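You operate a simulated robot arm through the tools that you are given. There is no shell and no other tool. Be economical: measure what you need, move in short steps, check, and stop when the job is done.

Carry out the task below with a simulated robot arm. There is one attempt and no reset: what you move stays moved.

JOB
Close down the grey bench: coater stopped, lamp and tank heat off, basket down, tank lid shut.
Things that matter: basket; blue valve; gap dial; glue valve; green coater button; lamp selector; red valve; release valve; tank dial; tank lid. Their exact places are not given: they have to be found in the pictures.

It is judged by the outcome, as a careful person would: the job done as asked, and still so three seconds after it is handed in. It fails if anything else is knocked over, pushed out of place, dropped, spilled or broken. Lids that push on must go on centred and level and be pressed home; caps that screw on are set level and turned clockwise until they are tight.

ROBOT AND FRAMES
A 7-joint arm with a two-finger parallel gripper on a trunk, on a base that drives. Base frame: it is fixed to the floor where the robot stands at the start and does not move with it; the origin is under the middle of the robot, x ahead of it, y to its left, z up. Units: m, degrees, N and s.
With the tool pointing down near the work surface it reaches from about 0.34 to 0.76 m from the robot's upright axis, wherever it stands. Its first joint turns from -115.0 to 115.0 degrees. Places, roughly: basket [1, 0.8, 0.9]; blue valve [0.8, 0.9, 0.6]; gap dial [0.9, -0.1, 1.3]; glue valve [0.8, -0.2, 1.1]; green coater button [0.6, 0.1, 0.8]; lamp selector [0.4, -0.5, 0.8]; red valve [0.8, 0.8, 0.4]; release valve [0.2, -1, 0.8]; tank dial [0.8, 0.9, 0.8]; tank lid [1.2, 0.8, 1.1]. Payload 3.91 kg.
The tool frame sits at the grasp point between the pads (the TCP): z along the fingers, y along the line on which they close. The tips reach 0.03 m beyond it. The gripper opens to 0.11 m. The fingers are 0.02 m wide and 0.01 m thick; the gripper's body (0.048 by 0.112 m) begins 0.055 m behind the TCP.
Orientation is that of the tool frame in the base frame, as [roll, pitch, yaw] about the fixed x, y, z axes, in that order (R = Rz(yaw) Ry(pitch) Rx(roll)). With the fingers straight down and closing along the base's y, the tool's x points along the base's -x, its y along +y and its z along -z.

CONTROLS
- The arm moves only by the tool nudge_tool. Its argument "increments" is a list of rows, each a list of 3 entries, a list of its own where there are three numbers: the finger opening in m, from 0 to 0.11, then the shift along the tool's x, y, z in m, then the turn, a rotation vector about the tool's x, y, z in degrees. In form: [[hand, [tx, ty, tz], [wx, wy, wz]], ...]. A call has 1 to 20 rows; each row shifts and turns the commanded pose from where the row before left it, along the tool's axes as they then stand. A row lasts 0.2 s, in which the tool goes at most 0.05 m and 8.6 degrees; a call with a longer step from one row to the next is refused whole, and so is a gripper value outside its range. Where a pose cannot be reached the arm comes as near as it can. A force on the tool above 50 N (or 10 N above the force at the start of the call, whichever is more), or a blocked arm, ends the call early, and 0.2 s more pass. The fingers move at their own pace (about 0.108 m/s each) and stop on an object; they squeeze with about 20 N. The grip force told is the motor's: it shows also when the fingers shut on nothing. Time passes only in rows, and 0.2 s behind the last, so rows that do not move let the fingers close. It gives the time, the measured TCP pose, the force on the tool (base axes), the opening and the grip force at its end, in the units of the frame above (readings bear some noise), with the torque about the TCP (base axes, N m) and any sound that the robot's microphone picked up, and new pictures: "pictures" is both (left out), scene, wrist or none.
- Cameras (640 x 400 px; columns grow to the right, rows downward): "scene" is now at [0.014, 0.1281, 1.5344]; the picture's right is [-0.41, -0.91, 0.00], its down [-0.65, 0.29, -0.70] and it looks along [0.64, -0.29, -0.71] (base axes); focal length 276 px, centre (320, 200). "wrist" rides on the gripper at [0.072, 0.017, -0.103] in the tool frame; the picture's right is [-0.23, 0.97, 0.00], its down [-0.76, -0.18, -0.62] and it looks along [-0.61, -0.14, 0.78] (tool axes); focal length 222 px, centre (320, 200).
- move_column(by): slides the trunk up (or, below 0, down) by that many m; the arm and the scene camera ride with it, the base frame stays. It gives what a move gives, with no picture.
- roll_base(legs): drives the robot by 1 to 6 legs, each [ahead, turn to the left] in m and degrees, along the robot's own axes; the way and the turn of a leg run together, so that a leg with both is an arc; at most 1.5 m and 180 degrees a leg. The arm and the cameras ride along, it lands a little off, and it stops where it bumps. It gives what a move gives, and a new picture of the scene camera.
- turn_head(pan, tilt): turns the head with the scene camera to pan (to the left, within 155 degrees either way) and tilt (down, from -29 to 69), counted from straight ahead of the robot. It gives what a move gives, and a new picture of the scene camera.
- pixel_to_xyz(camera, pixels): for up to 12 pixels [column, row] of the newest picture of that camera ("zoom" is the newest enlarged one), the place [x, y, z] in the base frame of the surface seen there, good to about 0.003 m, but the place of the scene camera against the robot may be out by one fixed shift of up to 0.025 m in any direction. The clock stands still meanwhile.
- close_up(camera, box): a new picture of the part [left, top, right, bottom] of that camera's present view, enlarged. The clock stands still meanwhile.
- close_job(): hands the job in; it is judged then, once.

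Go step by step. Measure first, check grasps and placings, and put right what went wrong. The budget is 80 turns and 260 pictures, counting those below and the enlarged ones. Unless the task says otherwise, let go and move clear before handing in, and close with one line.

The tools are called after "Call:" as name(argument=value, ...) on one line, values as JSON. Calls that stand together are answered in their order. nudge_tool: Moves the arm, as the interface text tells. Its arguments: {"type":"object","properties":{"increments":{"type":"array","items":{"type":"array"}},"pictures":{"type":"string","enum":["both","scene","wrist","none"]}},"required":["increments"]} The other tools are called the same way: move_column (by) slides the trunk up or down; roll_base (legs) drives the base; turn_head (pan, tilt) turns the head that bears the scene camera; pixel_to_xyz (camera, pixels) gives the place of the surface under pixels of a picture; close_up (camera, box) takes an enlarged picture of a part of a camera's view; close_job () hands the job in.

At the start:

```text
clock: 0.0
tool_pos: [0.3444, -0.3219, 0.9448]
tcp_rot: [-180.0, 0.0, 180.0]
force: [0.1, -0.3, -0.3]
ft_torque: [0.02, -0.01, 0.0]
grip_width: 0.11
finger_force: 0.1
trunk travel left (down, up): [-0.625, 0.365]
robot x, y, heading: [-0.0026, 0.0007, 0.1]
head pan, tilt: [-24.2, 45.5]
```

scene: 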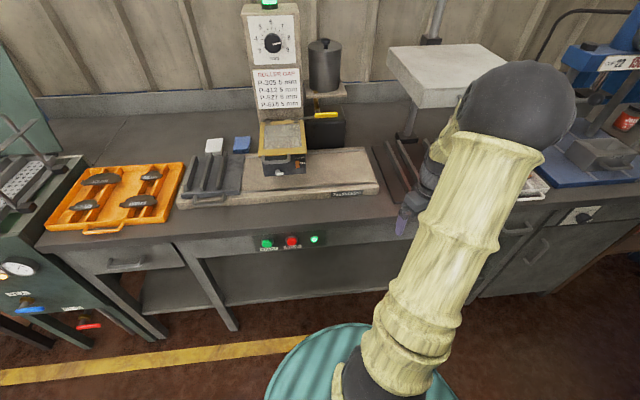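
wrist: 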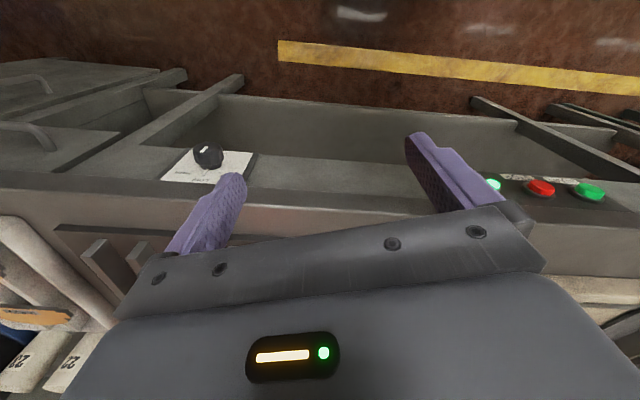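

The picture shows the coater bench with buttons at (265,243), (291,241) and a lit lamp at (314,239), the tank bench at the left, and a selector at the right (580,215). I'll look closer and turn the head to the left.

Call:
close_up(camera="scene", box=[230, 220, 350, 270])

Call:
close_up(camera="scene", box=[540, 190, 640, 250])

Call:
turn_head(pan=35, tilt=35)

```text
5.33 times, centred on (290, 245) of scene
```

zoom: 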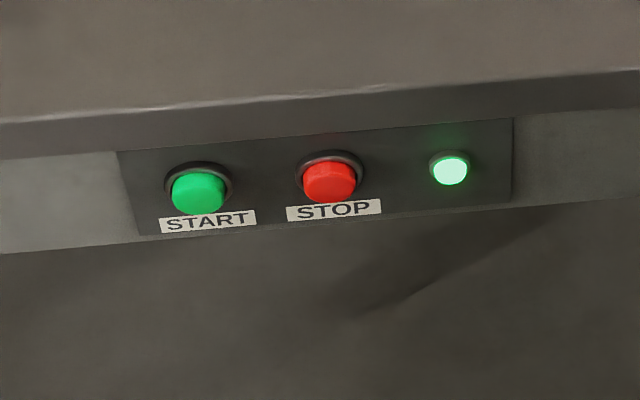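

```text
6.40 times, centred on (590, 220) of scene
```

zoom: 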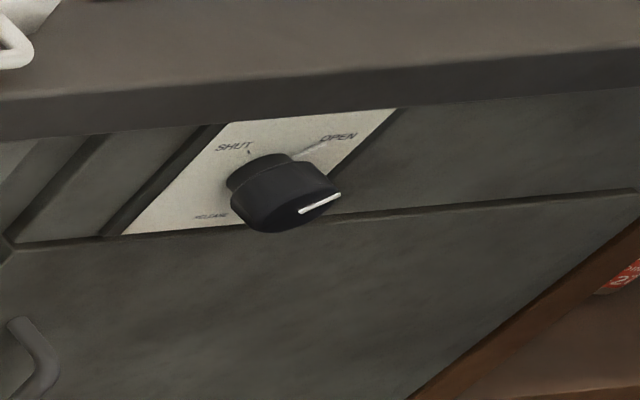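

```text
clock: 1.3
tool_pos: [0.3454, -0.3207, 0.9456]
tcp_rot: [179.9, 0.0, -179.9]
force: [-0.5, 0.2, 0.5]
ft_torque: [-0.03, 0.02, 0.0]
grip_width: 0.11
finger_force: 0.1
trunk travel left (down, up): [-0.625, 0.365]
robot x, y, heading: [0.0013, -0.0001, 0.1]
head pan, tilt: [35.0, 35.0]
```

scene: 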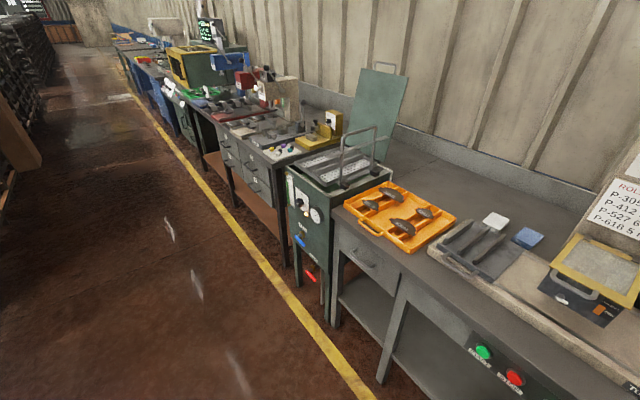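

The tank bench is at (340,190) with its lid open. Zooming in on the tank and its controls, and measuring.

Call:
close_up(camera="scene", box=[270, 60, 430, 160])

Call:
close_up(camera="scene", box=[270, 120, 410, 207])

Call:
close_up(camera="scene", box=[275, 180, 355, 290])

Call:
pixel_to_xyz(camera="scene", pixels=[[484, 352], [514, 377], [370, 66], [408, 75], [350, 130], [386, 155], [340, 185], [374, 130], [346, 155], [300, 203], [316, 214], [300, 240]])

Call:
turn_head(pan=-60, tilt=40)

```text
4.00 times, centred on (350, 110) of scene
```

zoom: 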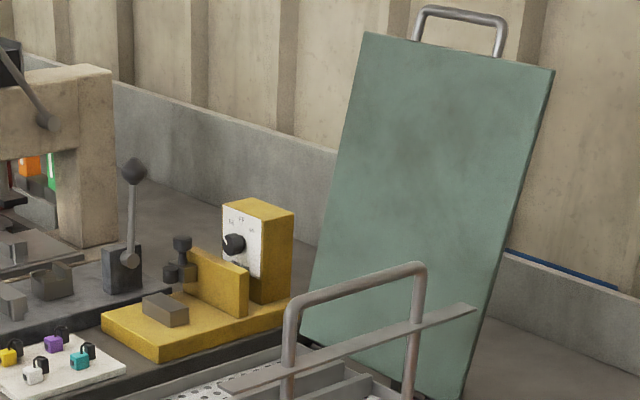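

```text
4.57 times, centred on (340, 164) of scene
```

zoom: 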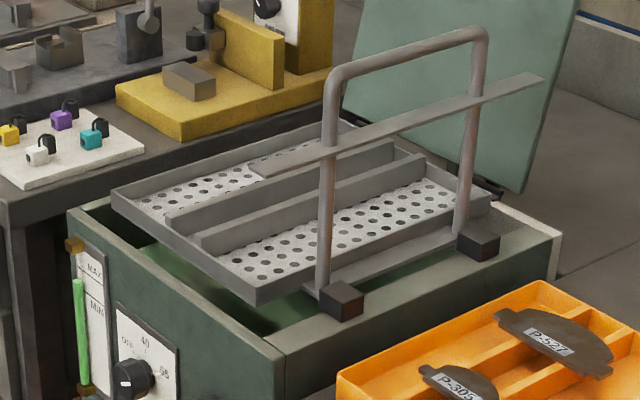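

```text
3.64 times, centred on (315, 235) of scene
```

zoom: 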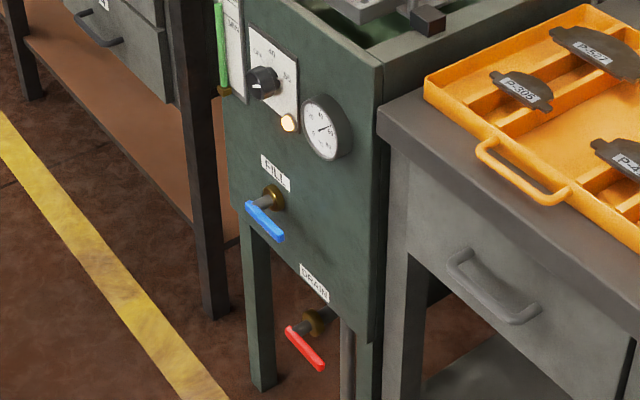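

```text
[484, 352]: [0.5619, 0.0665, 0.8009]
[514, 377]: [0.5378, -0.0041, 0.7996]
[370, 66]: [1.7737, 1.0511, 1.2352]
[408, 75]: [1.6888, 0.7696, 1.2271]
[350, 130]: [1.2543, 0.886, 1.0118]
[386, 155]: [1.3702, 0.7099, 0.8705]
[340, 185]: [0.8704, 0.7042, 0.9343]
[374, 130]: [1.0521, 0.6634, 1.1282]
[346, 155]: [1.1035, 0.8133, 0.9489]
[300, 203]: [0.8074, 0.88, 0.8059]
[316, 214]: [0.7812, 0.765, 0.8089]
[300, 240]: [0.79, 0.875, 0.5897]
```

```text
clock: 3.0
tool_pos: [0.344, -0.3218, 0.9453]
tcp_rot: [-180.0, 0.1, -180.0]
force: [-0.1, 0.3, 0.1]
ft_torque: [-0.01, -0.01, 0.01]
grip_width: 0.11
finger_force: 0.0
trunk travel left (down, up): [-0.625, 0.365]
robot x, y, heading: [-0.002, 0.0029, 0.2]
head pan, tilt: [-60.0, 40.0]
```

scene: 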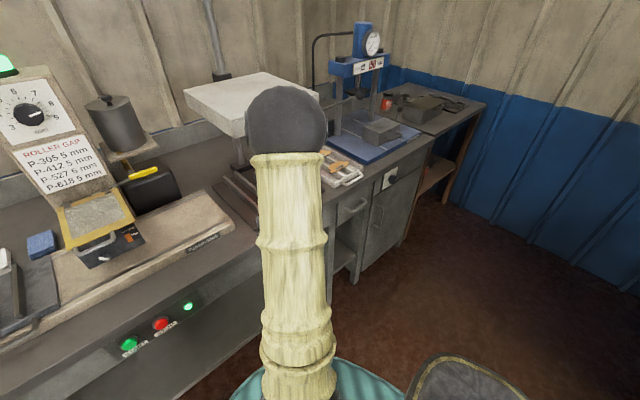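

Next I look at the lamp selector through the wrist view (210,155) and measure it along with the buttons.

Call:
close_up(camera="wrist", box=[150, 130, 270, 205])

Call:
pixel_to_xyz(camera="wrist", pixels=[[200, 157], [208, 149], [215, 158], [240, 160], [180, 170], [250, 180], [540, 188], [590, 192], [493, 184], [420, 185], [300, 180]])

Call:
pixel_to_xyz(camera="scene", pixels=[[128, 344], [161, 324], [188, 307], [105, 355], [220, 290], [145, 345]])

```text
5.33 times, centred on (210, 168) of wrist
```

zoom: 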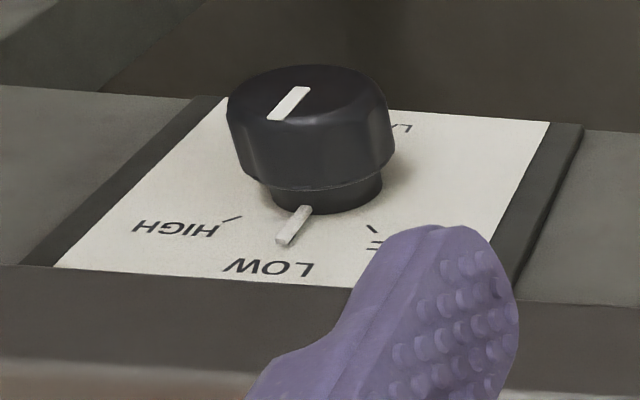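

```text
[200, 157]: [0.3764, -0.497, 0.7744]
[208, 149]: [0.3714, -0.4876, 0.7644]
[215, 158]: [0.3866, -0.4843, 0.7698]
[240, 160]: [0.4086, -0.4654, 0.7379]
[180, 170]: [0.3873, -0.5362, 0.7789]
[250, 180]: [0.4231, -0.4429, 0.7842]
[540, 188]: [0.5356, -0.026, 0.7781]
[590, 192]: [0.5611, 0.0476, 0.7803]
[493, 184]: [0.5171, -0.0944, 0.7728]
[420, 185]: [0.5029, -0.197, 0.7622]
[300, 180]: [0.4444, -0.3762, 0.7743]
```

```text
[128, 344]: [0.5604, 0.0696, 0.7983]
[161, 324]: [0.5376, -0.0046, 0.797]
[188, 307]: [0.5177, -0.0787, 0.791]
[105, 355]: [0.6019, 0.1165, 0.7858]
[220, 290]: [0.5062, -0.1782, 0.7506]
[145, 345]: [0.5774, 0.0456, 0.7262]
```

The scene camera reads about 0.02 m too far left and too high against the wrist. The panel plane faces about -19°, so I back up and turn square to it.

Call:
roll_base(legs=[[-0.2, 0], [0, -19]])

Call:
nudge_tool(increments=[[0.11, [0, 0, 0], [0, -8.2, 0]], [0.11, [0, 0, 0], [0, -8.2, 0]], [0.11, [0, 0, 0], [0, -8.2, 0]], [0.11, [0, 0, 0], [0, -8.2, 0]], [0.11, [0, 0, 0], [0, -8.2, 0]], [0.11, [0, 0, 0], [0, -8.2, 0]], [0.11, [0, 0, 0], [0, -8.2, 0]], [0.11, [0, 0, 0], [0, -8.2, 0]], [0.11, [0, 0, 0], [0, -8.2, 0]], [0.11, [0, 0, 0], [0, -8.2, 0]], [0.11, [0, 0, 0], [0, -8, 0]]])

```text
clock: 6.2
tool_pos: [0.0229, -0.4155, 0.9456]
tcp_rot: [180.0, 0.0, 161.3]
force: [0.0, -0.2, 0.5]
ft_torque: [0.06, 0.05, 0.01]
grip_width: 0.11
finger_force: 0.0
trunk travel left (down, up): [-0.625, 0.365]
robot x, y, heading: [-0.1973, -0.0002, -19.0]
head pan, tilt: [-60.0, 40.0]
```

scene: 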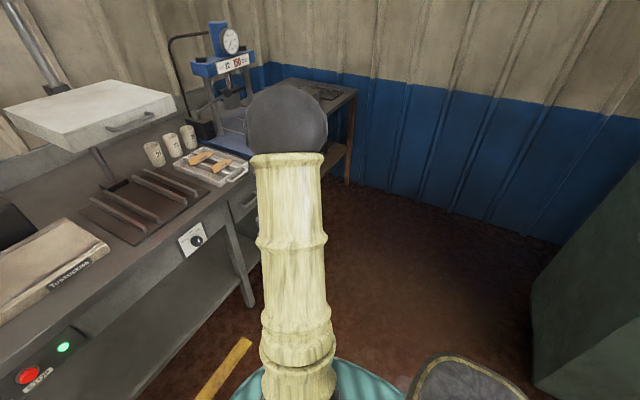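

```text
clock: 8.6
tool_pos: [0.0422, -0.4022, 0.9434]
tcp_rot: [137.2, 85.0, 121.5]
force: [-5.9, -2.7, 0.8]
ft_torque: [0.0, 0.14, 0.27]
grip_width: 0.1099
finger_force: 0.0
out of reach, approached as far as the arm can: row 6
trunk travel left (down, up): [-0.625, 0.365]
robot x, y, heading: [-0.2002, 0.0015, -18.9]
head pan, tilt: [-60.0, 40.0]
```

scene: 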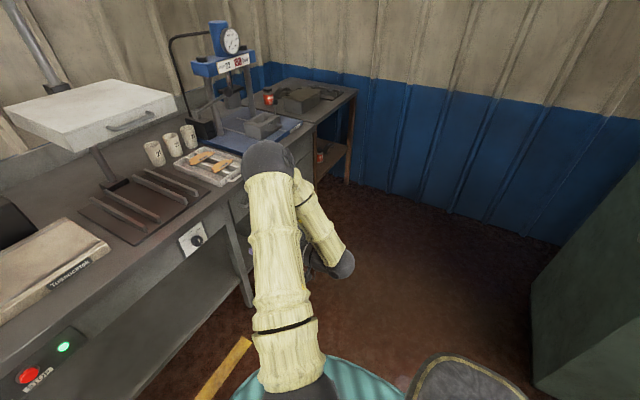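
wrist: 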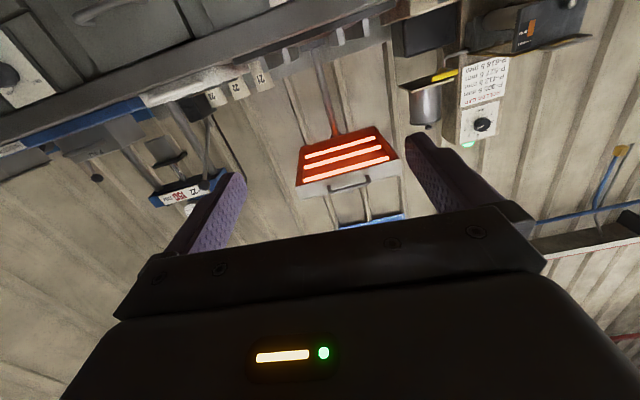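

The tool is nearly horizontal. I bring it down and forward to stand off in front of the selector.

Call:
nudge_tool(increments=[[0.11, [0.03, 0.0045, 0.0365], [0, 0, 0]], [0.11, [0.03, 0.0045, 0.0365], [0, 0, 0]], [0.11, [0.03, 0.0045, 0.0365], [0, 0, 0]], [0.11, [0.03, 0.0045, 0.0365], [0, 0, 0]], [0.11, [0.03, 0.0045, 0.0365], [0, 0, 0]], [0.11, [0.03, 0.0045, 0.0365], [0, 0, 0]], [0.11, [0, 0, 0], [0, 0, 0]]])

```text
clock: 10.2
tool_pos: [0.226, -0.44, 0.7444]
tcp_rot: [165.3, 84.6, 147.8]
force: [0.1, -0.6, 0.2]
ft_torque: [0.0, -0.04, 0.01]
grip_width: 0.1101
finger_force: 0.1
trunk travel left (down, up): [-0.625, 0.365]
robot x, y, heading: [-0.2009, -0.0002, -19.0]
head pan, tilt: [-60.0, 40.0]
```

scene: 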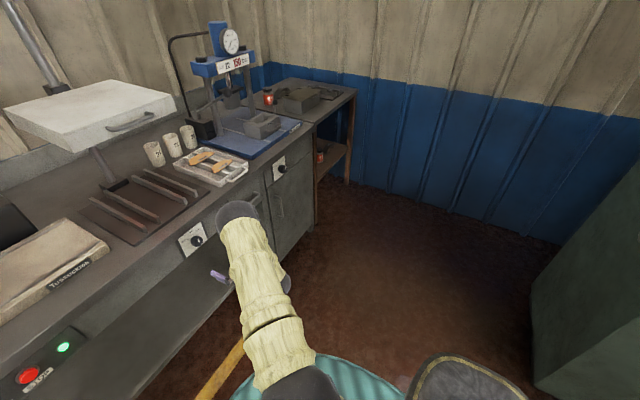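
wrist: 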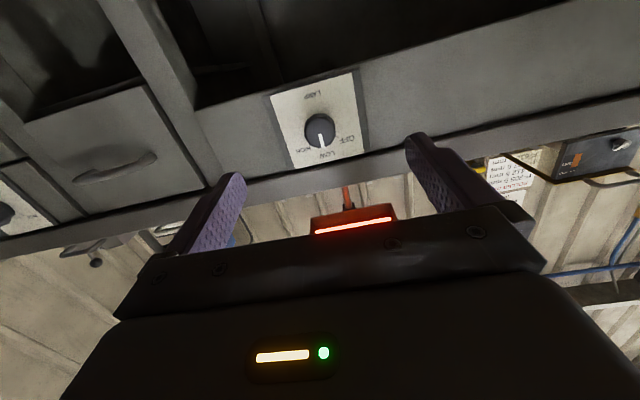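

The selector is clearly seen at (320,130), pointing at LOW with OFF beside it. I zoom in and measure its centre.

Call:
close_up(camera="wrist", box=[260, 85, 380, 160])

Call:
pixel_to_xyz(camera="wrist", pixels=[[320, 131], [310, 125], [330, 132], [318, 122], [321, 143], [285, 120], [355, 120], [275, 96], [352, 80], [362, 150], [295, 165]])

```text
5.33 times, centred on (320, 122) of wrist
```

zoom: 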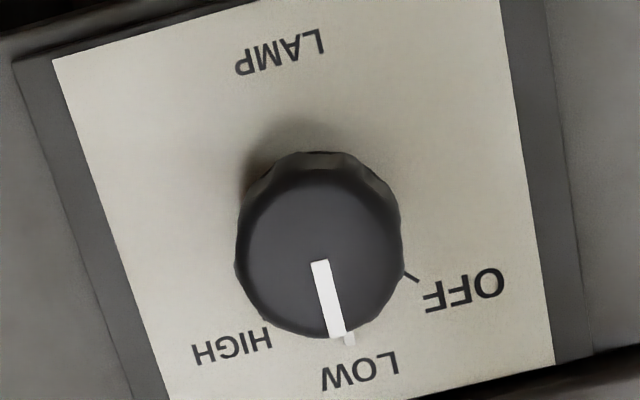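

```text
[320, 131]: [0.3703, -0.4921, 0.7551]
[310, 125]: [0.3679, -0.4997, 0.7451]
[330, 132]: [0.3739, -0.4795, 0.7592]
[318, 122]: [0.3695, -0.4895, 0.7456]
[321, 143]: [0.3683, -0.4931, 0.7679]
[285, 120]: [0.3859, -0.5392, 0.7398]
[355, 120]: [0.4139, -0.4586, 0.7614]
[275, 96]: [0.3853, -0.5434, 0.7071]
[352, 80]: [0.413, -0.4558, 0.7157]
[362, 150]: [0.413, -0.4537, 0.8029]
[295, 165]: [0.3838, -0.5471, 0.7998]
```

Knob face centre is about (0.370,-0.491,0.757), 0.033 m across. I level the tool and advance, stopping short to check the aim.

Call:
nudge_tool(increments=[[0.08, [0, 0, 0], [0, -5.2, 0]], [0.08, [-0.0065, -0.0027, 0.04], [0, 0, 0]], [0.08, [-0.0065, -0.0026, 0.04], [0, 0, 0]], [0.08, [0, 0, 0], [0, 0, 0]]], pictures="wrist")

```text
clock: 11.2
tool_pos: [0.3009, -0.4674, 0.7569]
tcp_rot: [92.2, 88.6, 74.8]
force: [0.5, 0.8, 0.5]
ft_torque: [-0.01, -0.03, 0.0]
grip_width: 0.0801
finger_force: 0.1
trunk travel left (down, up): [-0.625, 0.365]
robot x, y, heading: [-0.1994, 0.0003, -18.8]
head pan, tilt: [-60.0, 40.0]
```

wrist: 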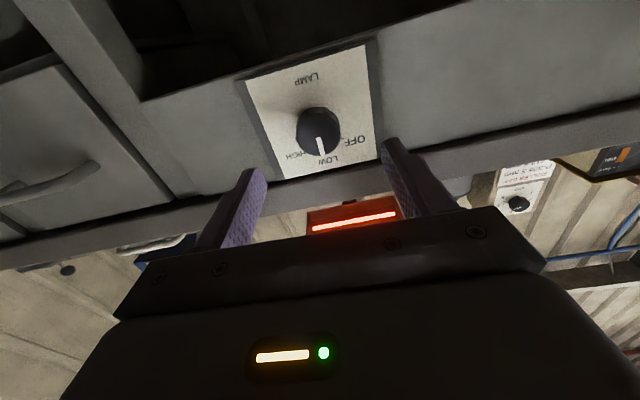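

Aim is good; I advance the last 0.067 m around the knob and close.

Call:
nudge_tool(increments=[[0.07, [0, -0.001, 0.023], [0, 0, 0]], [0.07, [0, -0.001, 0.023], [0, 0, 0]], [0.07, [0, 0, 0.021], [0, 0, 0]], [0.02, [0, 0, 0], [0, 0, 0]], [0.02, [0, 0, 0], [0, 0, 0]], [0.02, [0, 0, 0], [0, 0, 0]]], pictures="wrist")

```text
clock: 12.6
tool_pos: [0.3632, -0.49, 0.758]
tcp_rot: [92.2, 88.6, 74.8]
force: [3.8, -0.8, 1.5]
ft_torque: [0.2, 0.63, -0.95]
grip_width: 0.0375
finger_force: 44.4
trunk travel left (down, up): [-0.625, 0.365]
robot x, y, heading: [-0.1994, 0.0012, -19.0]
head pan, tilt: [-60.0, 40.0]
```

wrist: 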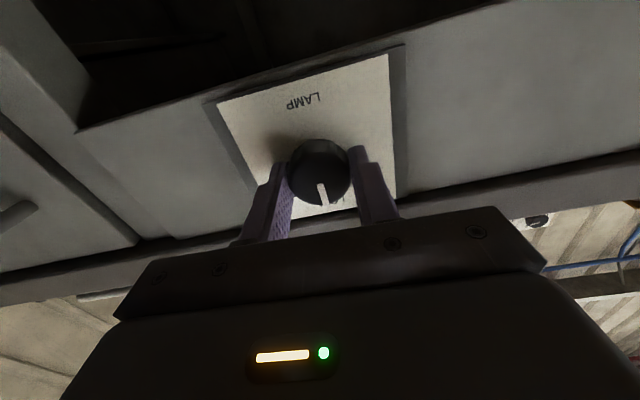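

Gripped at 0.0375 m. I turn anticlockwise (as seen from the front) toward OFF, 48° first.

Call:
nudge_tool(increments=[[0.02, [0, 0, 0], [0, 0, -8]], [0.02, [0, 0, 0], [0, 0, -8]], [0.02, [0, 0, 0], [0, 0, -8]], [0.02, [0, 0, 0], [0, 0, -8]], [0.02, [0, 0, 0], [0, 0, -8]], [0.02, [0, 0, 0], [0, 0, -8]]], pictures="wrist")

Call:
close_up(camera="wrist", box=[240, 100, 400, 220])

```text
clock: 13.5
tool_pos: [0.3664, -0.4898, 0.7583]
tcp_rot: [-92.4, 64.0, -107.4]
force: [-7.0, 12.5, 1.6]
ft_torque: [-0.31, -1.03, 0.08]
grip_width: 0.0387
finger_force: 44.9
out of reach, approached as far as the arm can: row 4
trunk travel left (down, up): [-0.625, 0.365]
robot x, y, heading: [-0.2048, -0.0038, -18.7]
head pan, tilt: [-60.0, 40.0]
stopped in row 4: the force on the tool passed its limit at 72 N (the readings are from after the stop); the commanded pose is now the measured one
```

wrist: 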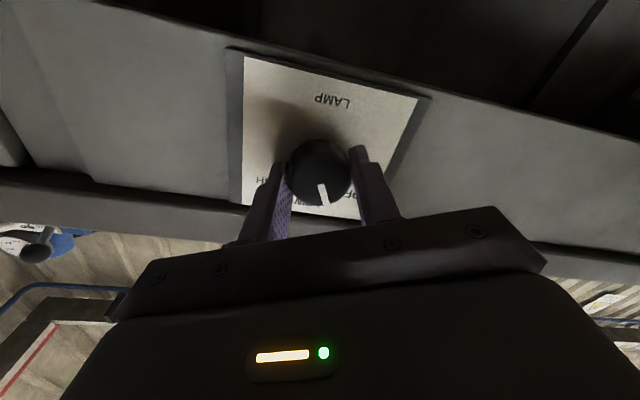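

```text
3.33 times, centred on (320, 160) of wrist
```

zoom: 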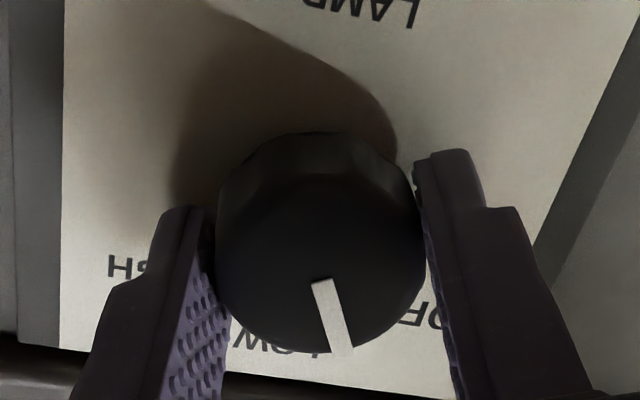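

The wrist reached a joint limit at about 25° of turn. I let go, back off, rotate back +48° and look at the knob.

Call:
nudge_tool(increments=[[0.07, [0, 0, 0], [0, 0, 0]], [0.07, [0, 0, 0], [0, 0, 0]], [0.07, [0, 0, -0.035], [0, 0, 0]], [0.07, [0, 0, -0.035], [0, 0, 0]], [0.07, [0, 0, 0], [0, 0, 8]], [0.07, [0, 0, 0], [0, 0, 8]], [0.07, [0, 0, 0], [0, 0, 8]], [0.07, [0, 0, 0], [0, 0, 8]], [0.07, [0, 0, 0], [0, 0, 8]], [0.07, [0, 0, 0], [0, 0, 8]], [0.07, [0, 0, 0], [0, 0, 0]]], pictures="wrist")

Call:
close_up(camera="wrist", box=[240, 80, 400, 180])

```text
clock: 15.9
tool_pos: [0.2964, -0.4725, 0.759]
tcp_rot: [93.3, 67.8, 77.8]
force: [0.9, 0.0, -0.7]
ft_torque: [0.0, -0.01, 0.03]
grip_width: 0.0699
finger_force: 0.0
trunk travel left (down, up): [-0.625, 0.365]
robot x, y, heading: [-0.1982, 0.0006, -18.8]
head pan, tilt: [-60.0, 40.0]
```

wrist: 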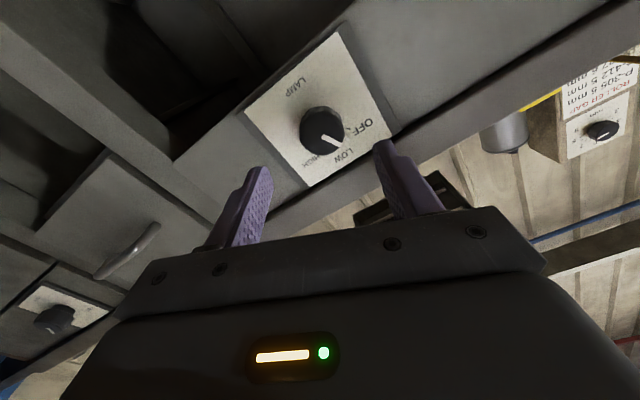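

```text
4.00 times, centred on (320, 130) of wrist
```

zoom: 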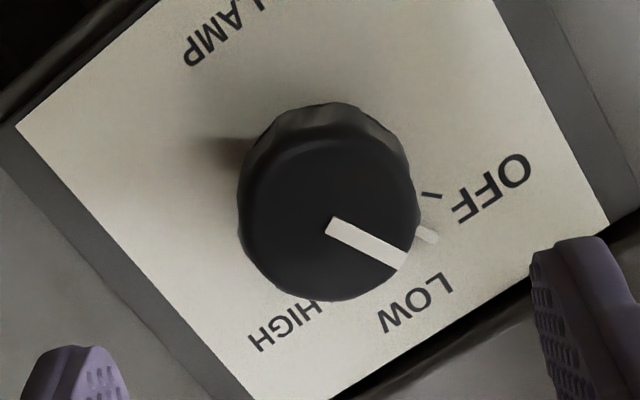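

The pointer stays partway, now about 23° short of OFF. I regrip and turn further.

Call:
nudge_tool(increments=[[0.07, [0, 0, 0.023], [0, 0, 0]], [0.07, [0, 0, 0.023], [0, 0, 0]], [0.07, [0, 0, 0.023], [0, 0, 0]], [0.02, [0, 0, 0], [0, 0, 0]], [0.02, [0, 0, 0], [0, 0, 0]], [0.02, [0, 0, 0], [0, 0, -8]], [0.02, [0, 0, 0], [0, 0, -8]], [0.02, [0, 0, 0], [0, 0, -8]], [0.02, [0, 0, 0], [0, 0, 0]]], pictures="wrist")

Call:
close_up(camera="wrist", box=[240, 100, 400, 220])

```text
clock: 17.9
tool_pos: [0.3656, -0.4916, 0.7583]
tcp_rot: [-119.1, 87.6, -134.2]
force: [9.6, 8.8, 3.6]
ft_torque: [0.63, -0.19, -0.63]
grip_width: 0.0384
finger_force: 45.3
trunk travel left (down, up): [-0.625, 0.365]
robot x, y, heading: [-0.1981, -0.0016, -18.6]
head pan, tilt: [-60.0, 40.0]
```

wrist: 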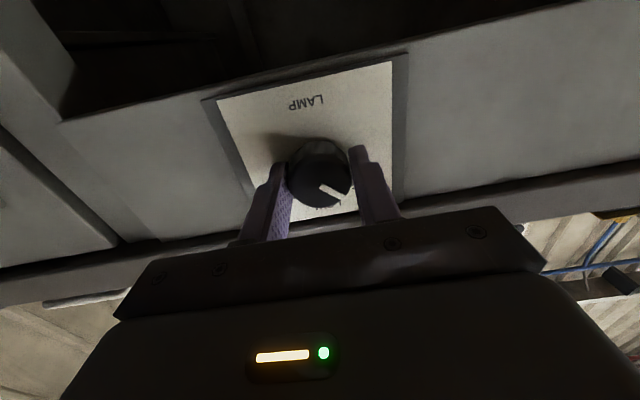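

```text
3.33 times, centred on (320, 160) of wrist
```

zoom: 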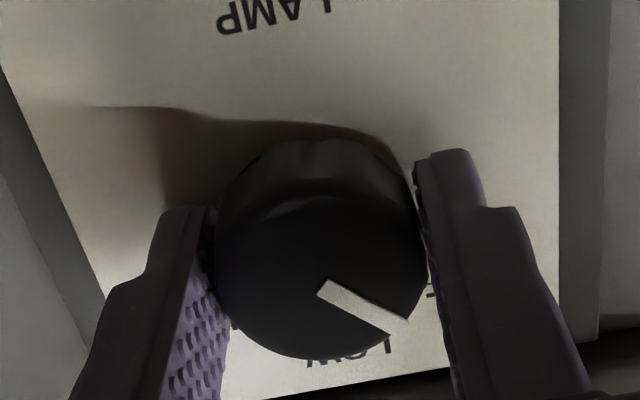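

I release and back off to see the pointer against OFF.

Call:
nudge_tool(increments=[[0.07, [0, 0, 0], [0, 0, 0]], [0.07, [0, 0, 0], [0, 0, 0]], [0.07, [0, 0, -0.035], [0, 0, 0]], [0.07, [0, 0, -0.035], [0, 0, 0]], [0.07, [0, 0, 0], [0, 0, 0]]], pictures="wrist")

Call:
close_up(camera="wrist", box=[240, 80, 400, 180])

```text
clock: 19.1
tool_pos: [0.2967, -0.4732, 0.758]
tcp_rot: [-121.9, 87.7, -137.1]
force: [-0.1, -0.1, -0.2]
ft_torque: [0.0, -0.01, -0.02]
grip_width: 0.0699
finger_force: 0.1
trunk travel left (down, up): [-0.625, 0.365]
robot x, y, heading: [-0.1992, -0.0019, -18.8]
head pan, tilt: [-60.0, 40.0]
```

wrist: 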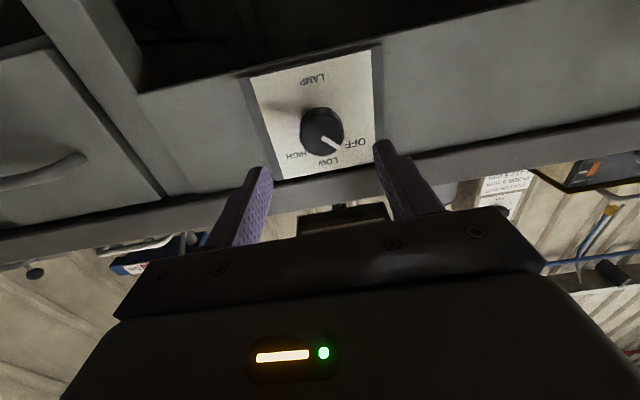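

```text
4.00 times, centred on (320, 130) of wrist
```

zoom: 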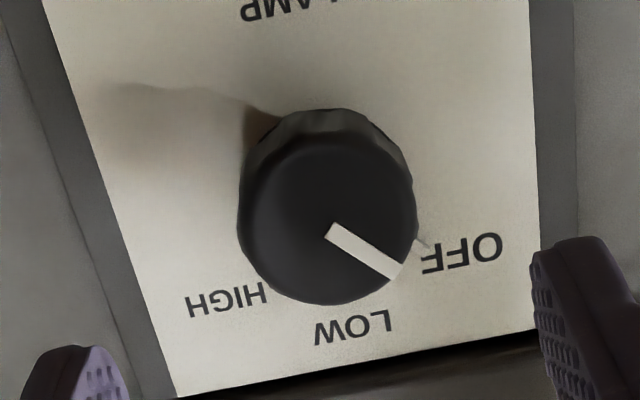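

OFF is reached and the heater bars are dark. I now close the fingers, back off and slide left to stand in front of the red STOP button.

Call:
nudge_tool(increments=[[0.0, [0, 0, -0.04], [0, 0, 0]], [0.0, [0, 0, 0], [2.5, 0, 0]], [0.0, [0, 0.045, 0], [0, 0, 0]], [0.0, [0, 0.045, 0], [0, 0, 0]], [0.0, [0, 0.045, 0], [0, 0, 0]], [0.0, [0, 0.045, 0], [0, 0, 0]], [0.0, [0, 0.045, 0], [0, 0, 0]], [0.0, [0, 0.045, 0], [0, 0, 0]], [0.0, [0, 0.045, 0], [0, 0, 0]], [0.0, [0, 0.045, 0], [0, 0, 0]], [0.0, [0, 0.045, 0], [0, 0, 0]], [0.0, [0, 0.045, 0], [0, 0, 0]], [0.0, [0, 0.045, 0], [0, 0, 0]], [0.0, [0, 0, 0], [0, 0, 0]]])

```text
clock: 22.1
tool_pos: [0.2885, -0.2845, 0.8235]
tcp_rot: [-140.9, 88.1, -157.1]
force: [0.2, -0.2, -0.3]
ft_torque: [-0.03, 0.01, 0.02]
grip_width: 0.0002
finger_force: 19.7
out of reach, approached as far as the arm can: row 6, 7, 8, 9, 10, 11, 12, 13
trunk travel left (down, up): [-0.625, 0.365]
robot x, y, heading: [-0.2001, -0.0009, -18.8]
head pan, tilt: [-60.0, 40.0]
```

scene: 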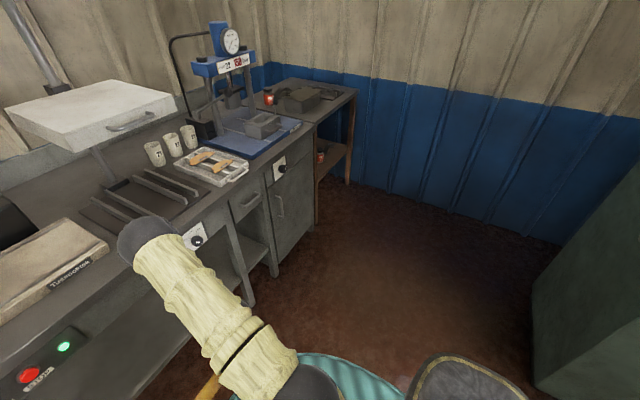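
wrist: 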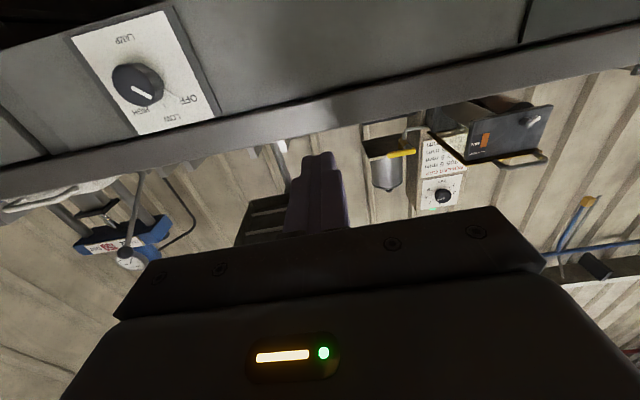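

Sliding that far isn't reachable in this posture. The arm worked well at the selector's relative place, so I shift the base along the bench by the selector-to-STOP distance instead.

Call:
roll_base(legs=[[0, 89.5], [0.494, 0], [0, -89.5]])

Call:
turn_head(pan=-5, tilt=45)

```text
clock: 36.5
tool_pos: [0.4559, 0.1896, 0.8232]
tcp_rot: [-140.6, 88.0, -156.4]
force: [0.2, -0.7, 0.6]
ft_torque: [-0.03, 0.0, 0.02]
grip_width: 0.0
finger_force: 20.0
trunk travel left (down, up): [-0.625, 0.365]
robot x, y, heading: [-0.0366, 0.4682, -18.1]
head pan, tilt: [-60.0, 40.0]
```

scene: 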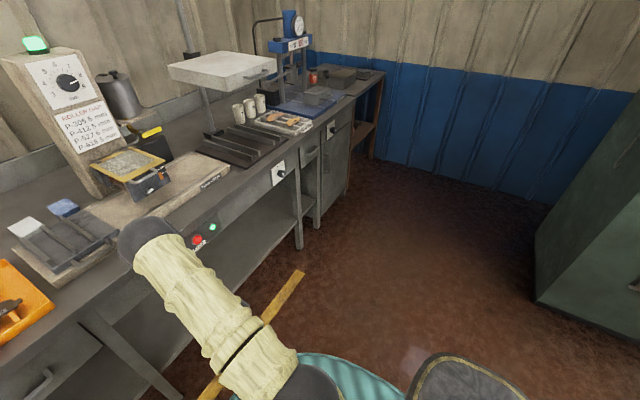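

```text
clock: 37.7
tool_pos: [0.4558, 0.188, 0.823]
tcp_rot: [-140.7, 88.1, -156.6]
force: [0.3, 0.7, 0.3]
ft_torque: [0.01, 0.0, 0.02]
grip_width: 0.0001
finger_force: 20.4
trunk travel left (down, up): [-0.625, 0.365]
robot x, y, heading: [-0.0346, 0.4713, -18.1]
head pan, tilt: [-5.0, 45.0]
```

scene: 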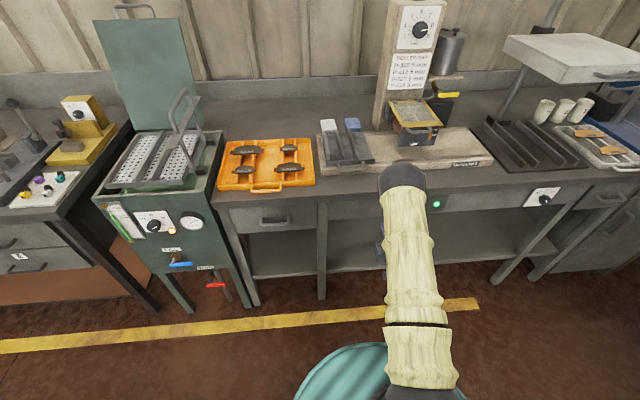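

Now I shift right and down to the stand-off before STOP and look through the wrist camera.

Call:
nudge_tool(increments=[[0.0, [0.01, -0.04, 0], [0, 0, 0]], [0.0, [0.01, -0.04, 0], [0, 0, 0]], [0.0, [0.01, -0.04, 0], [0, 0, 0]], [0.0, [0.01, -0.04, 0.01], [0, 0, 0]], [0.0, [0.007, -0.02, 0.01], [0, 0, 0]], [0.0, [0, 0, 0], [0, 0, 0]]], pictures="wrist")

Call:
close_up(camera="wrist", box=[160, 20, 480, 220])

```text
clock: 39.1
tool_pos: [0.425, 0.0086, 0.7801]
tcp_rot: [-141.1, 88.0, -156.8]
force: [0.5, 0.4, 0.3]
ft_torque: [-0.01, -0.02, 0.02]
grip_width: 0.0
finger_force: 19.9
trunk travel left (down, up): [-0.625, 0.365]
robot x, y, heading: [-0.0382, 0.4675, -18.0]
head pan, tilt: [-5.0, 45.0]
```

wrist: 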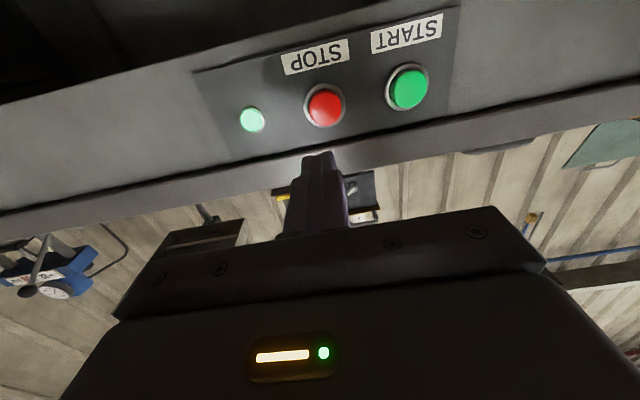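

```text
2.00 times, centred on (320, 120) of wrist
```

zoom: 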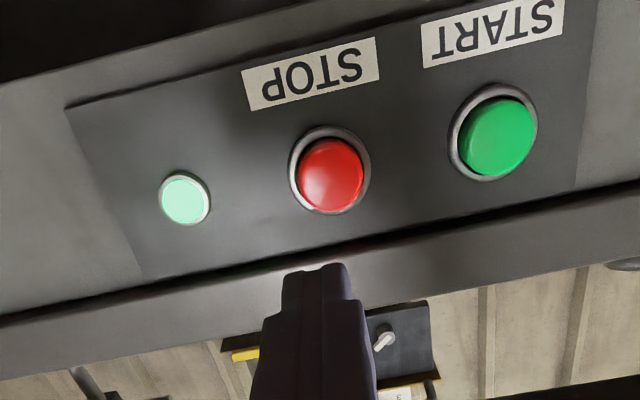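

Call:
pixel_to_xyz(camera="wrist", pixels=[[325, 108], [330, 100], [320, 115], [408, 90], [280, 90], [365, 75], [250, 120]])

```text
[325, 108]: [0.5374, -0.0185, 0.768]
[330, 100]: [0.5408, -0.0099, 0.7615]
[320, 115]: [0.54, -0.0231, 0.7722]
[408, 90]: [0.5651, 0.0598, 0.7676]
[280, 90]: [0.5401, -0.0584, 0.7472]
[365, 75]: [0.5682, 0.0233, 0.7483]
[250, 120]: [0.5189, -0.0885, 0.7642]
```

STOP face is at (0.5385,-0.017,0.767). I line up, then push in gently, watching the force.

Call:
nudge_tool(increments=[[0.0, [0.01, 0.006, 0.03], [0, 0, 0]], [0.0, [0, 0, 0.03], [0, 0, 0]], [0.0, [0, 0, 0.018], [0, 0, 0]], [0.0, [0, 0, 0.008], [0, 0, 0]], [0.0, [0, 0, 0.006], [0, 0, 0]], [0.0, [0, 0, 0.004], [0, 0, 0]], [0.0, [0, 0, 0], [0, 0, 0]]], pictures="wrist")

Call:
close_up(camera="wrist", box=[160, 20, 480, 220])

```text
clock: 40.7
tool_pos: [0.5162, -0.0088, 0.7666]
tcp_rot: [-143.4, 88.1, -159.1]
force: [-33.0, 18.8, 0.9]
ft_torque: [-0.2, -0.08, 0.21]
grip_width: 0.0001
finger_force: 20.0
trunk travel left (down, up): [-0.625, 0.365]
robot x, y, heading: [-0.0352, 0.4697, -18.4]
head pan, tilt: [-5.0, 45.0]
heard: click
```

wrist: 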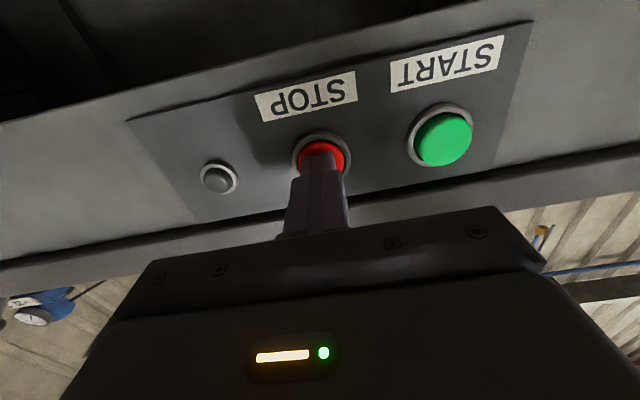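

```text
2.00 times, centred on (320, 120) of wrist
```

zoom: 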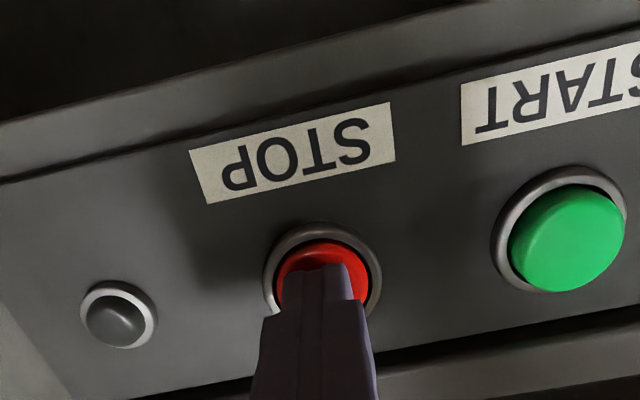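

A click was heard and the run lamp is out: the coater is stopped. I back away and check the beacon and the tank.

Call:
nudge_tool(increments=[[0.0, [0, 0, -0.04], [0, 0, 0]], [0.0, [0, 0, -0.04], [0, 0, 0]], [0.0, [0, 0, -0.04], [0, 0, 0]], [0.0, [0, 0, 0], [0, 0, 0]]], pictures="none")

Call:
turn_head(pan=35, tilt=40)

Call:
close_up(camera="scene", box=[220, 60, 460, 210])

Call:
close_up(camera="scene", box=[220, 190, 460, 340])

```text
clock: 41.7
tool_pos: [0.4026, 0.0217, 0.771]
tcp_rot: [-139.9, 88.1, -155.6]
force: [-1.1, -1.5, -0.1]
ft_torque: [-0.05, 0.01, 0.01]
grip_width: 0.0
finger_force: 20.2
trunk travel left (down, up): [-0.625, 0.365]
robot x, y, heading: [-0.0359, 0.471, -18.1]
head pan, tilt: [-5.0, 45.0]
```

```text
clock: 42.8
tool_pos: [0.4039, 0.0216, 0.7707]
tcp_rot: [-140.9, 88.0, -156.6]
force: [-0.5, 0.3, 0.3]
ft_torque: [-0.03, 0.02, -0.01]
grip_width: 0.0
finger_force: 19.9
trunk travel left (down, up): [-0.625, 0.365]
robot x, y, heading: [-0.0339, 0.47, -18.2]
head pan, tilt: [35.0, 40.0]
```

scene: 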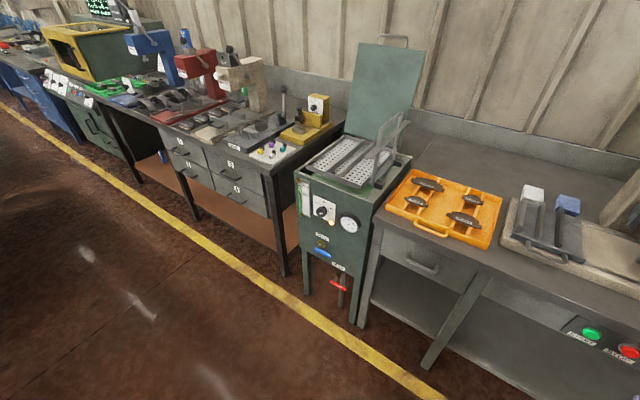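

```text
2.67 times, centred on (340, 135) of scene
```

zoom: 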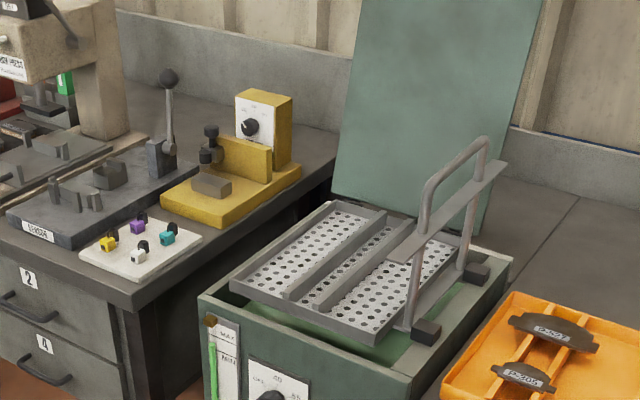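

```text
2.67 times, centred on (340, 265) of scene
```

zoom: 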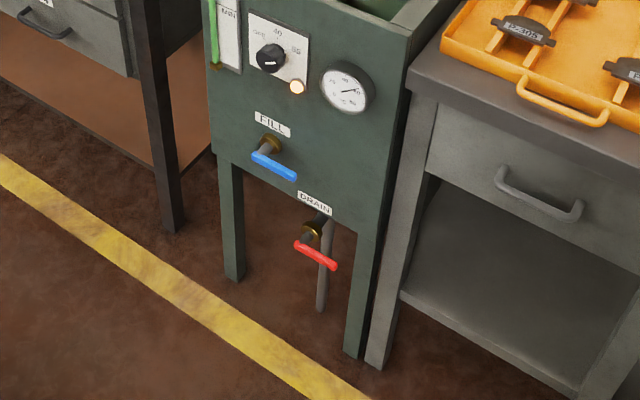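

I measure the dial plate, tank rim, basket, handle and lid points.

Call:
pixel_to_xyz(camera="scene", pixels=[[313, 195], [336, 203], [333, 224], [322, 211], [303, 173], [372, 204], [411, 155], [331, 224], [349, 225], [366, 206], [340, 250], [310, 240]])

Call:
close_up(camera="scene", box=[295, 100, 425, 210])

Call:
pixel_to_xyz(camera="zoom", pixels=[[410, 60], [360, 150], [360, 320], [415, 180], [315, 400], [440, 230], [60, 290], [190, 175], [310, 300], [480, 90], [270, 220], [230, 350]])

```text
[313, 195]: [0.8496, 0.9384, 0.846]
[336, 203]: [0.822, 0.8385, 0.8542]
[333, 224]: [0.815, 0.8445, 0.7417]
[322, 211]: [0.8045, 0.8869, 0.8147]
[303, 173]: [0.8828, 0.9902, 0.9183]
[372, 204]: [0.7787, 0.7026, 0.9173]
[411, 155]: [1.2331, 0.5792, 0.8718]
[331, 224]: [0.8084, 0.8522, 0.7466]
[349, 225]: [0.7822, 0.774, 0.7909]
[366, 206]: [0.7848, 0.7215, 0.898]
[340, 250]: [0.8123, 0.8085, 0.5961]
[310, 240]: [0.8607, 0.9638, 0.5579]
```

```text
3.64 times, centred on (360, 155) of scene
```

zoom: 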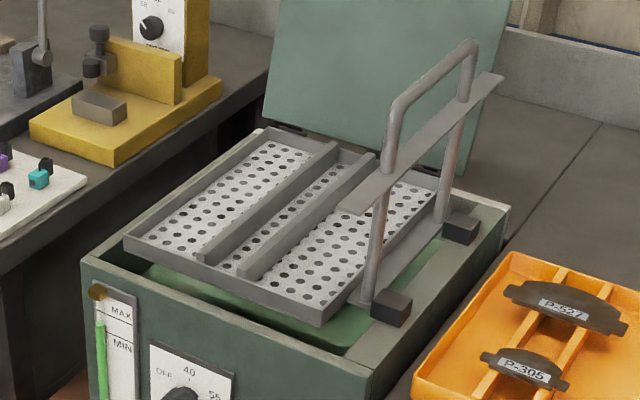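

```text
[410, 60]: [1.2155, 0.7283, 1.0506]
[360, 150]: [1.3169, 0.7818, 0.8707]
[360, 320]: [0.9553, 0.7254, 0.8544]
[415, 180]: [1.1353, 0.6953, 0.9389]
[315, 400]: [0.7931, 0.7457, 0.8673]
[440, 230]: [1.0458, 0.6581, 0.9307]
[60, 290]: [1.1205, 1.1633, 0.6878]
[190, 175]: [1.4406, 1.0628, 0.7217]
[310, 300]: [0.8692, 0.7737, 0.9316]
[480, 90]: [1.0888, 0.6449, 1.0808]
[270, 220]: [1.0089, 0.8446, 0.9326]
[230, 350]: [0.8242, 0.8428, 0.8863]
```

The tank front faces the same way. I drive so the dial lies where the selector lay relative to the robot.

Call:
roll_base(legs=[[0, 91.4], [0.926, 0], [0, -91.8]])

Call:
turn_head(pan=-10, tilt=40)

```text
clock: 59.8
tool_pos: [0.6694, 0.9169, 0.7707]
tcp_rot: [-140.7, 88.0, -156.5]
force: [0.5, -0.1, -0.1]
ft_torque: [0.02, 0.07, 0.01]
grip_width: 0.0
finger_force: 20.3
trunk travel left (down, up): [-0.625, 0.365]
robot x, y, heading: [0.2336, 1.3638, -18.1]
head pan, tilt: [35.0, 40.0]
```

scene: 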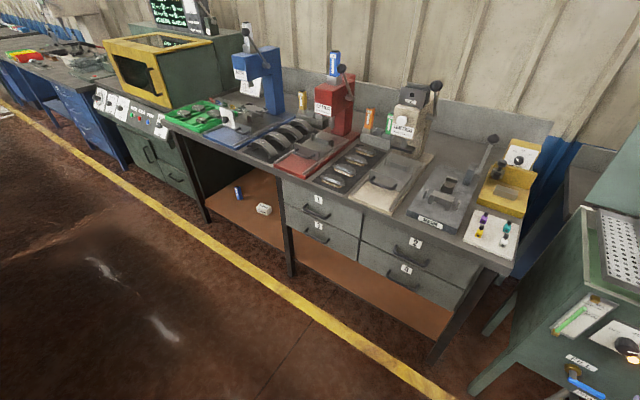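

```text
clock: 60.9
tool_pos: [0.6678, 0.9178, 0.7704]
tcp_rot: [-141.0, 87.9, -156.7]
force: [0.2, 0.7, -0.7]
ft_torque: [0.04, 0.05, 0.03]
grip_width: 0.0
finger_force: 19.8
trunk travel left (down, up): [-0.625, 0.365]
robot x, y, heading: [0.2282, 1.3652, -18.3]
head pan, tilt: [-10.0, 40.0]
```

scene: 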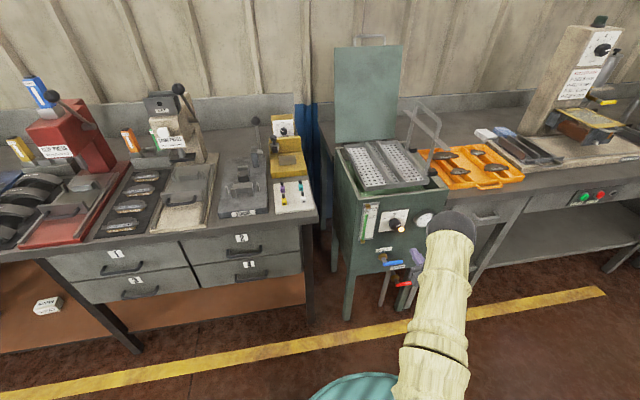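

The coater beacon is dark now. I open the fingers and view the tank dial from the wrist.

Call:
nudge_tool(increments=[[0.08, [-0.02, -0.01, 0], [0, 0, 0]], [0.08, [0, 0, 0], [0, 0, 0]]], pictures="wrist")

Call:
close_up(camera="wrist", box=[240, 50, 400, 150])

Call:
close_up(camera="scene", box=[320, 80, 460, 190])

```text
clock: 61.5
tool_pos: [0.6666, 0.9092, 0.7922]
tcp_rot: [-140.7, 88.1, -156.5]
force: [-0.5, 0.4, 0.2]
ft_torque: [0.0, 0.01, -0.01]
grip_width: 0.08
finger_force: 0.1
trunk travel left (down, up): [-0.625, 0.365]
robot x, y, heading: [0.2279, 1.3643, -18.5]
head pan, tilt: [-10.0, 40.0]
```

wrist: 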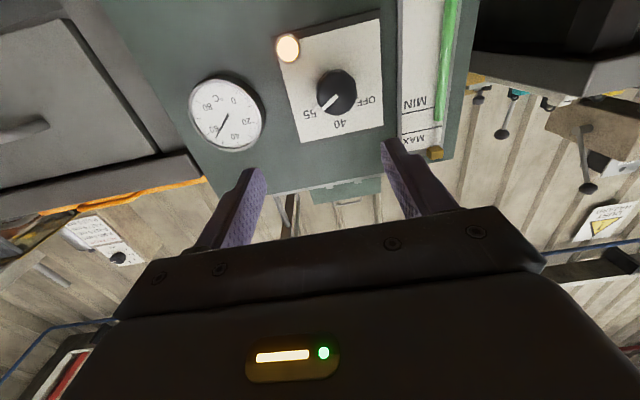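

```text
4.00 times, centred on (320, 100) of wrist
```

zoom: 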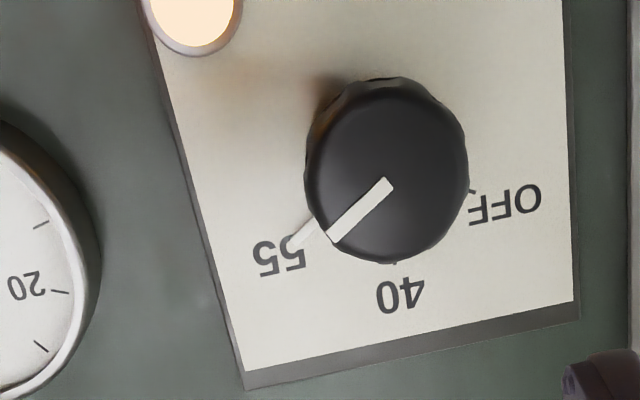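

```text
3.64 times, centred on (390, 135) of scene
```

zoom: 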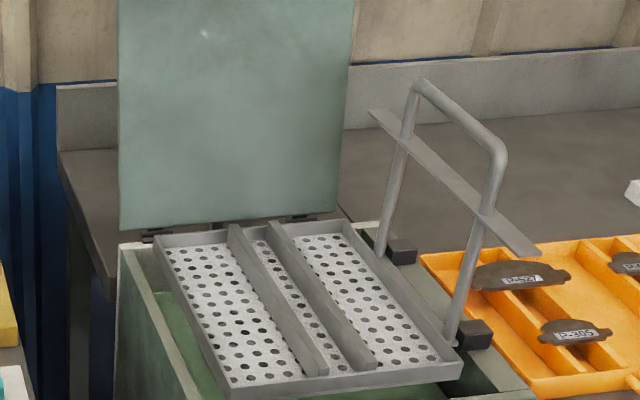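

The dial points at 55, with OFF about 100° anticlockwise. I measure the dial and the basket handle.

Call:
pixel_to_xyz(camera="wrist", pixels=[[336, 94], [330, 85], [345, 95], [280, 40], [376, 15], [382, 125], [303, 140], [288, 48]])

Call:
pixel_to_xyz(camera="zoom", pixels=[[415, 85], [500, 155], [382, 245], [452, 330], [455, 110], [385, 125], [525, 245], [450, 185], [405, 245], [475, 330], [235, 370], [450, 370]])

```text
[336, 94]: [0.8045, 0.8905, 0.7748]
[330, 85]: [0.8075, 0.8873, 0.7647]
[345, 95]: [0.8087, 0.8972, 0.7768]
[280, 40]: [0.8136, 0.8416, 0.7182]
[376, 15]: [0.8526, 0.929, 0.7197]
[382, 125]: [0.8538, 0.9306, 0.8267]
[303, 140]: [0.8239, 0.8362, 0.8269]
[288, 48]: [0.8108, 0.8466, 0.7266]
```

```text
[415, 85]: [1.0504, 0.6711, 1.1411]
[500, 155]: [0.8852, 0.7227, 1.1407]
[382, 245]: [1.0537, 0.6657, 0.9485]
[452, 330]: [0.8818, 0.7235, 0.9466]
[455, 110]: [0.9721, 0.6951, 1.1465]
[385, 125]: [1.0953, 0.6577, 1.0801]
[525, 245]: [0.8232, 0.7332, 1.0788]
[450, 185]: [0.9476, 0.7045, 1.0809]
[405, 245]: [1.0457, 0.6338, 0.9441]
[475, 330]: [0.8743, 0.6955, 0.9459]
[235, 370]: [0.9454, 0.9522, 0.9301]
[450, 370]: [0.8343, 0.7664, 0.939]
```

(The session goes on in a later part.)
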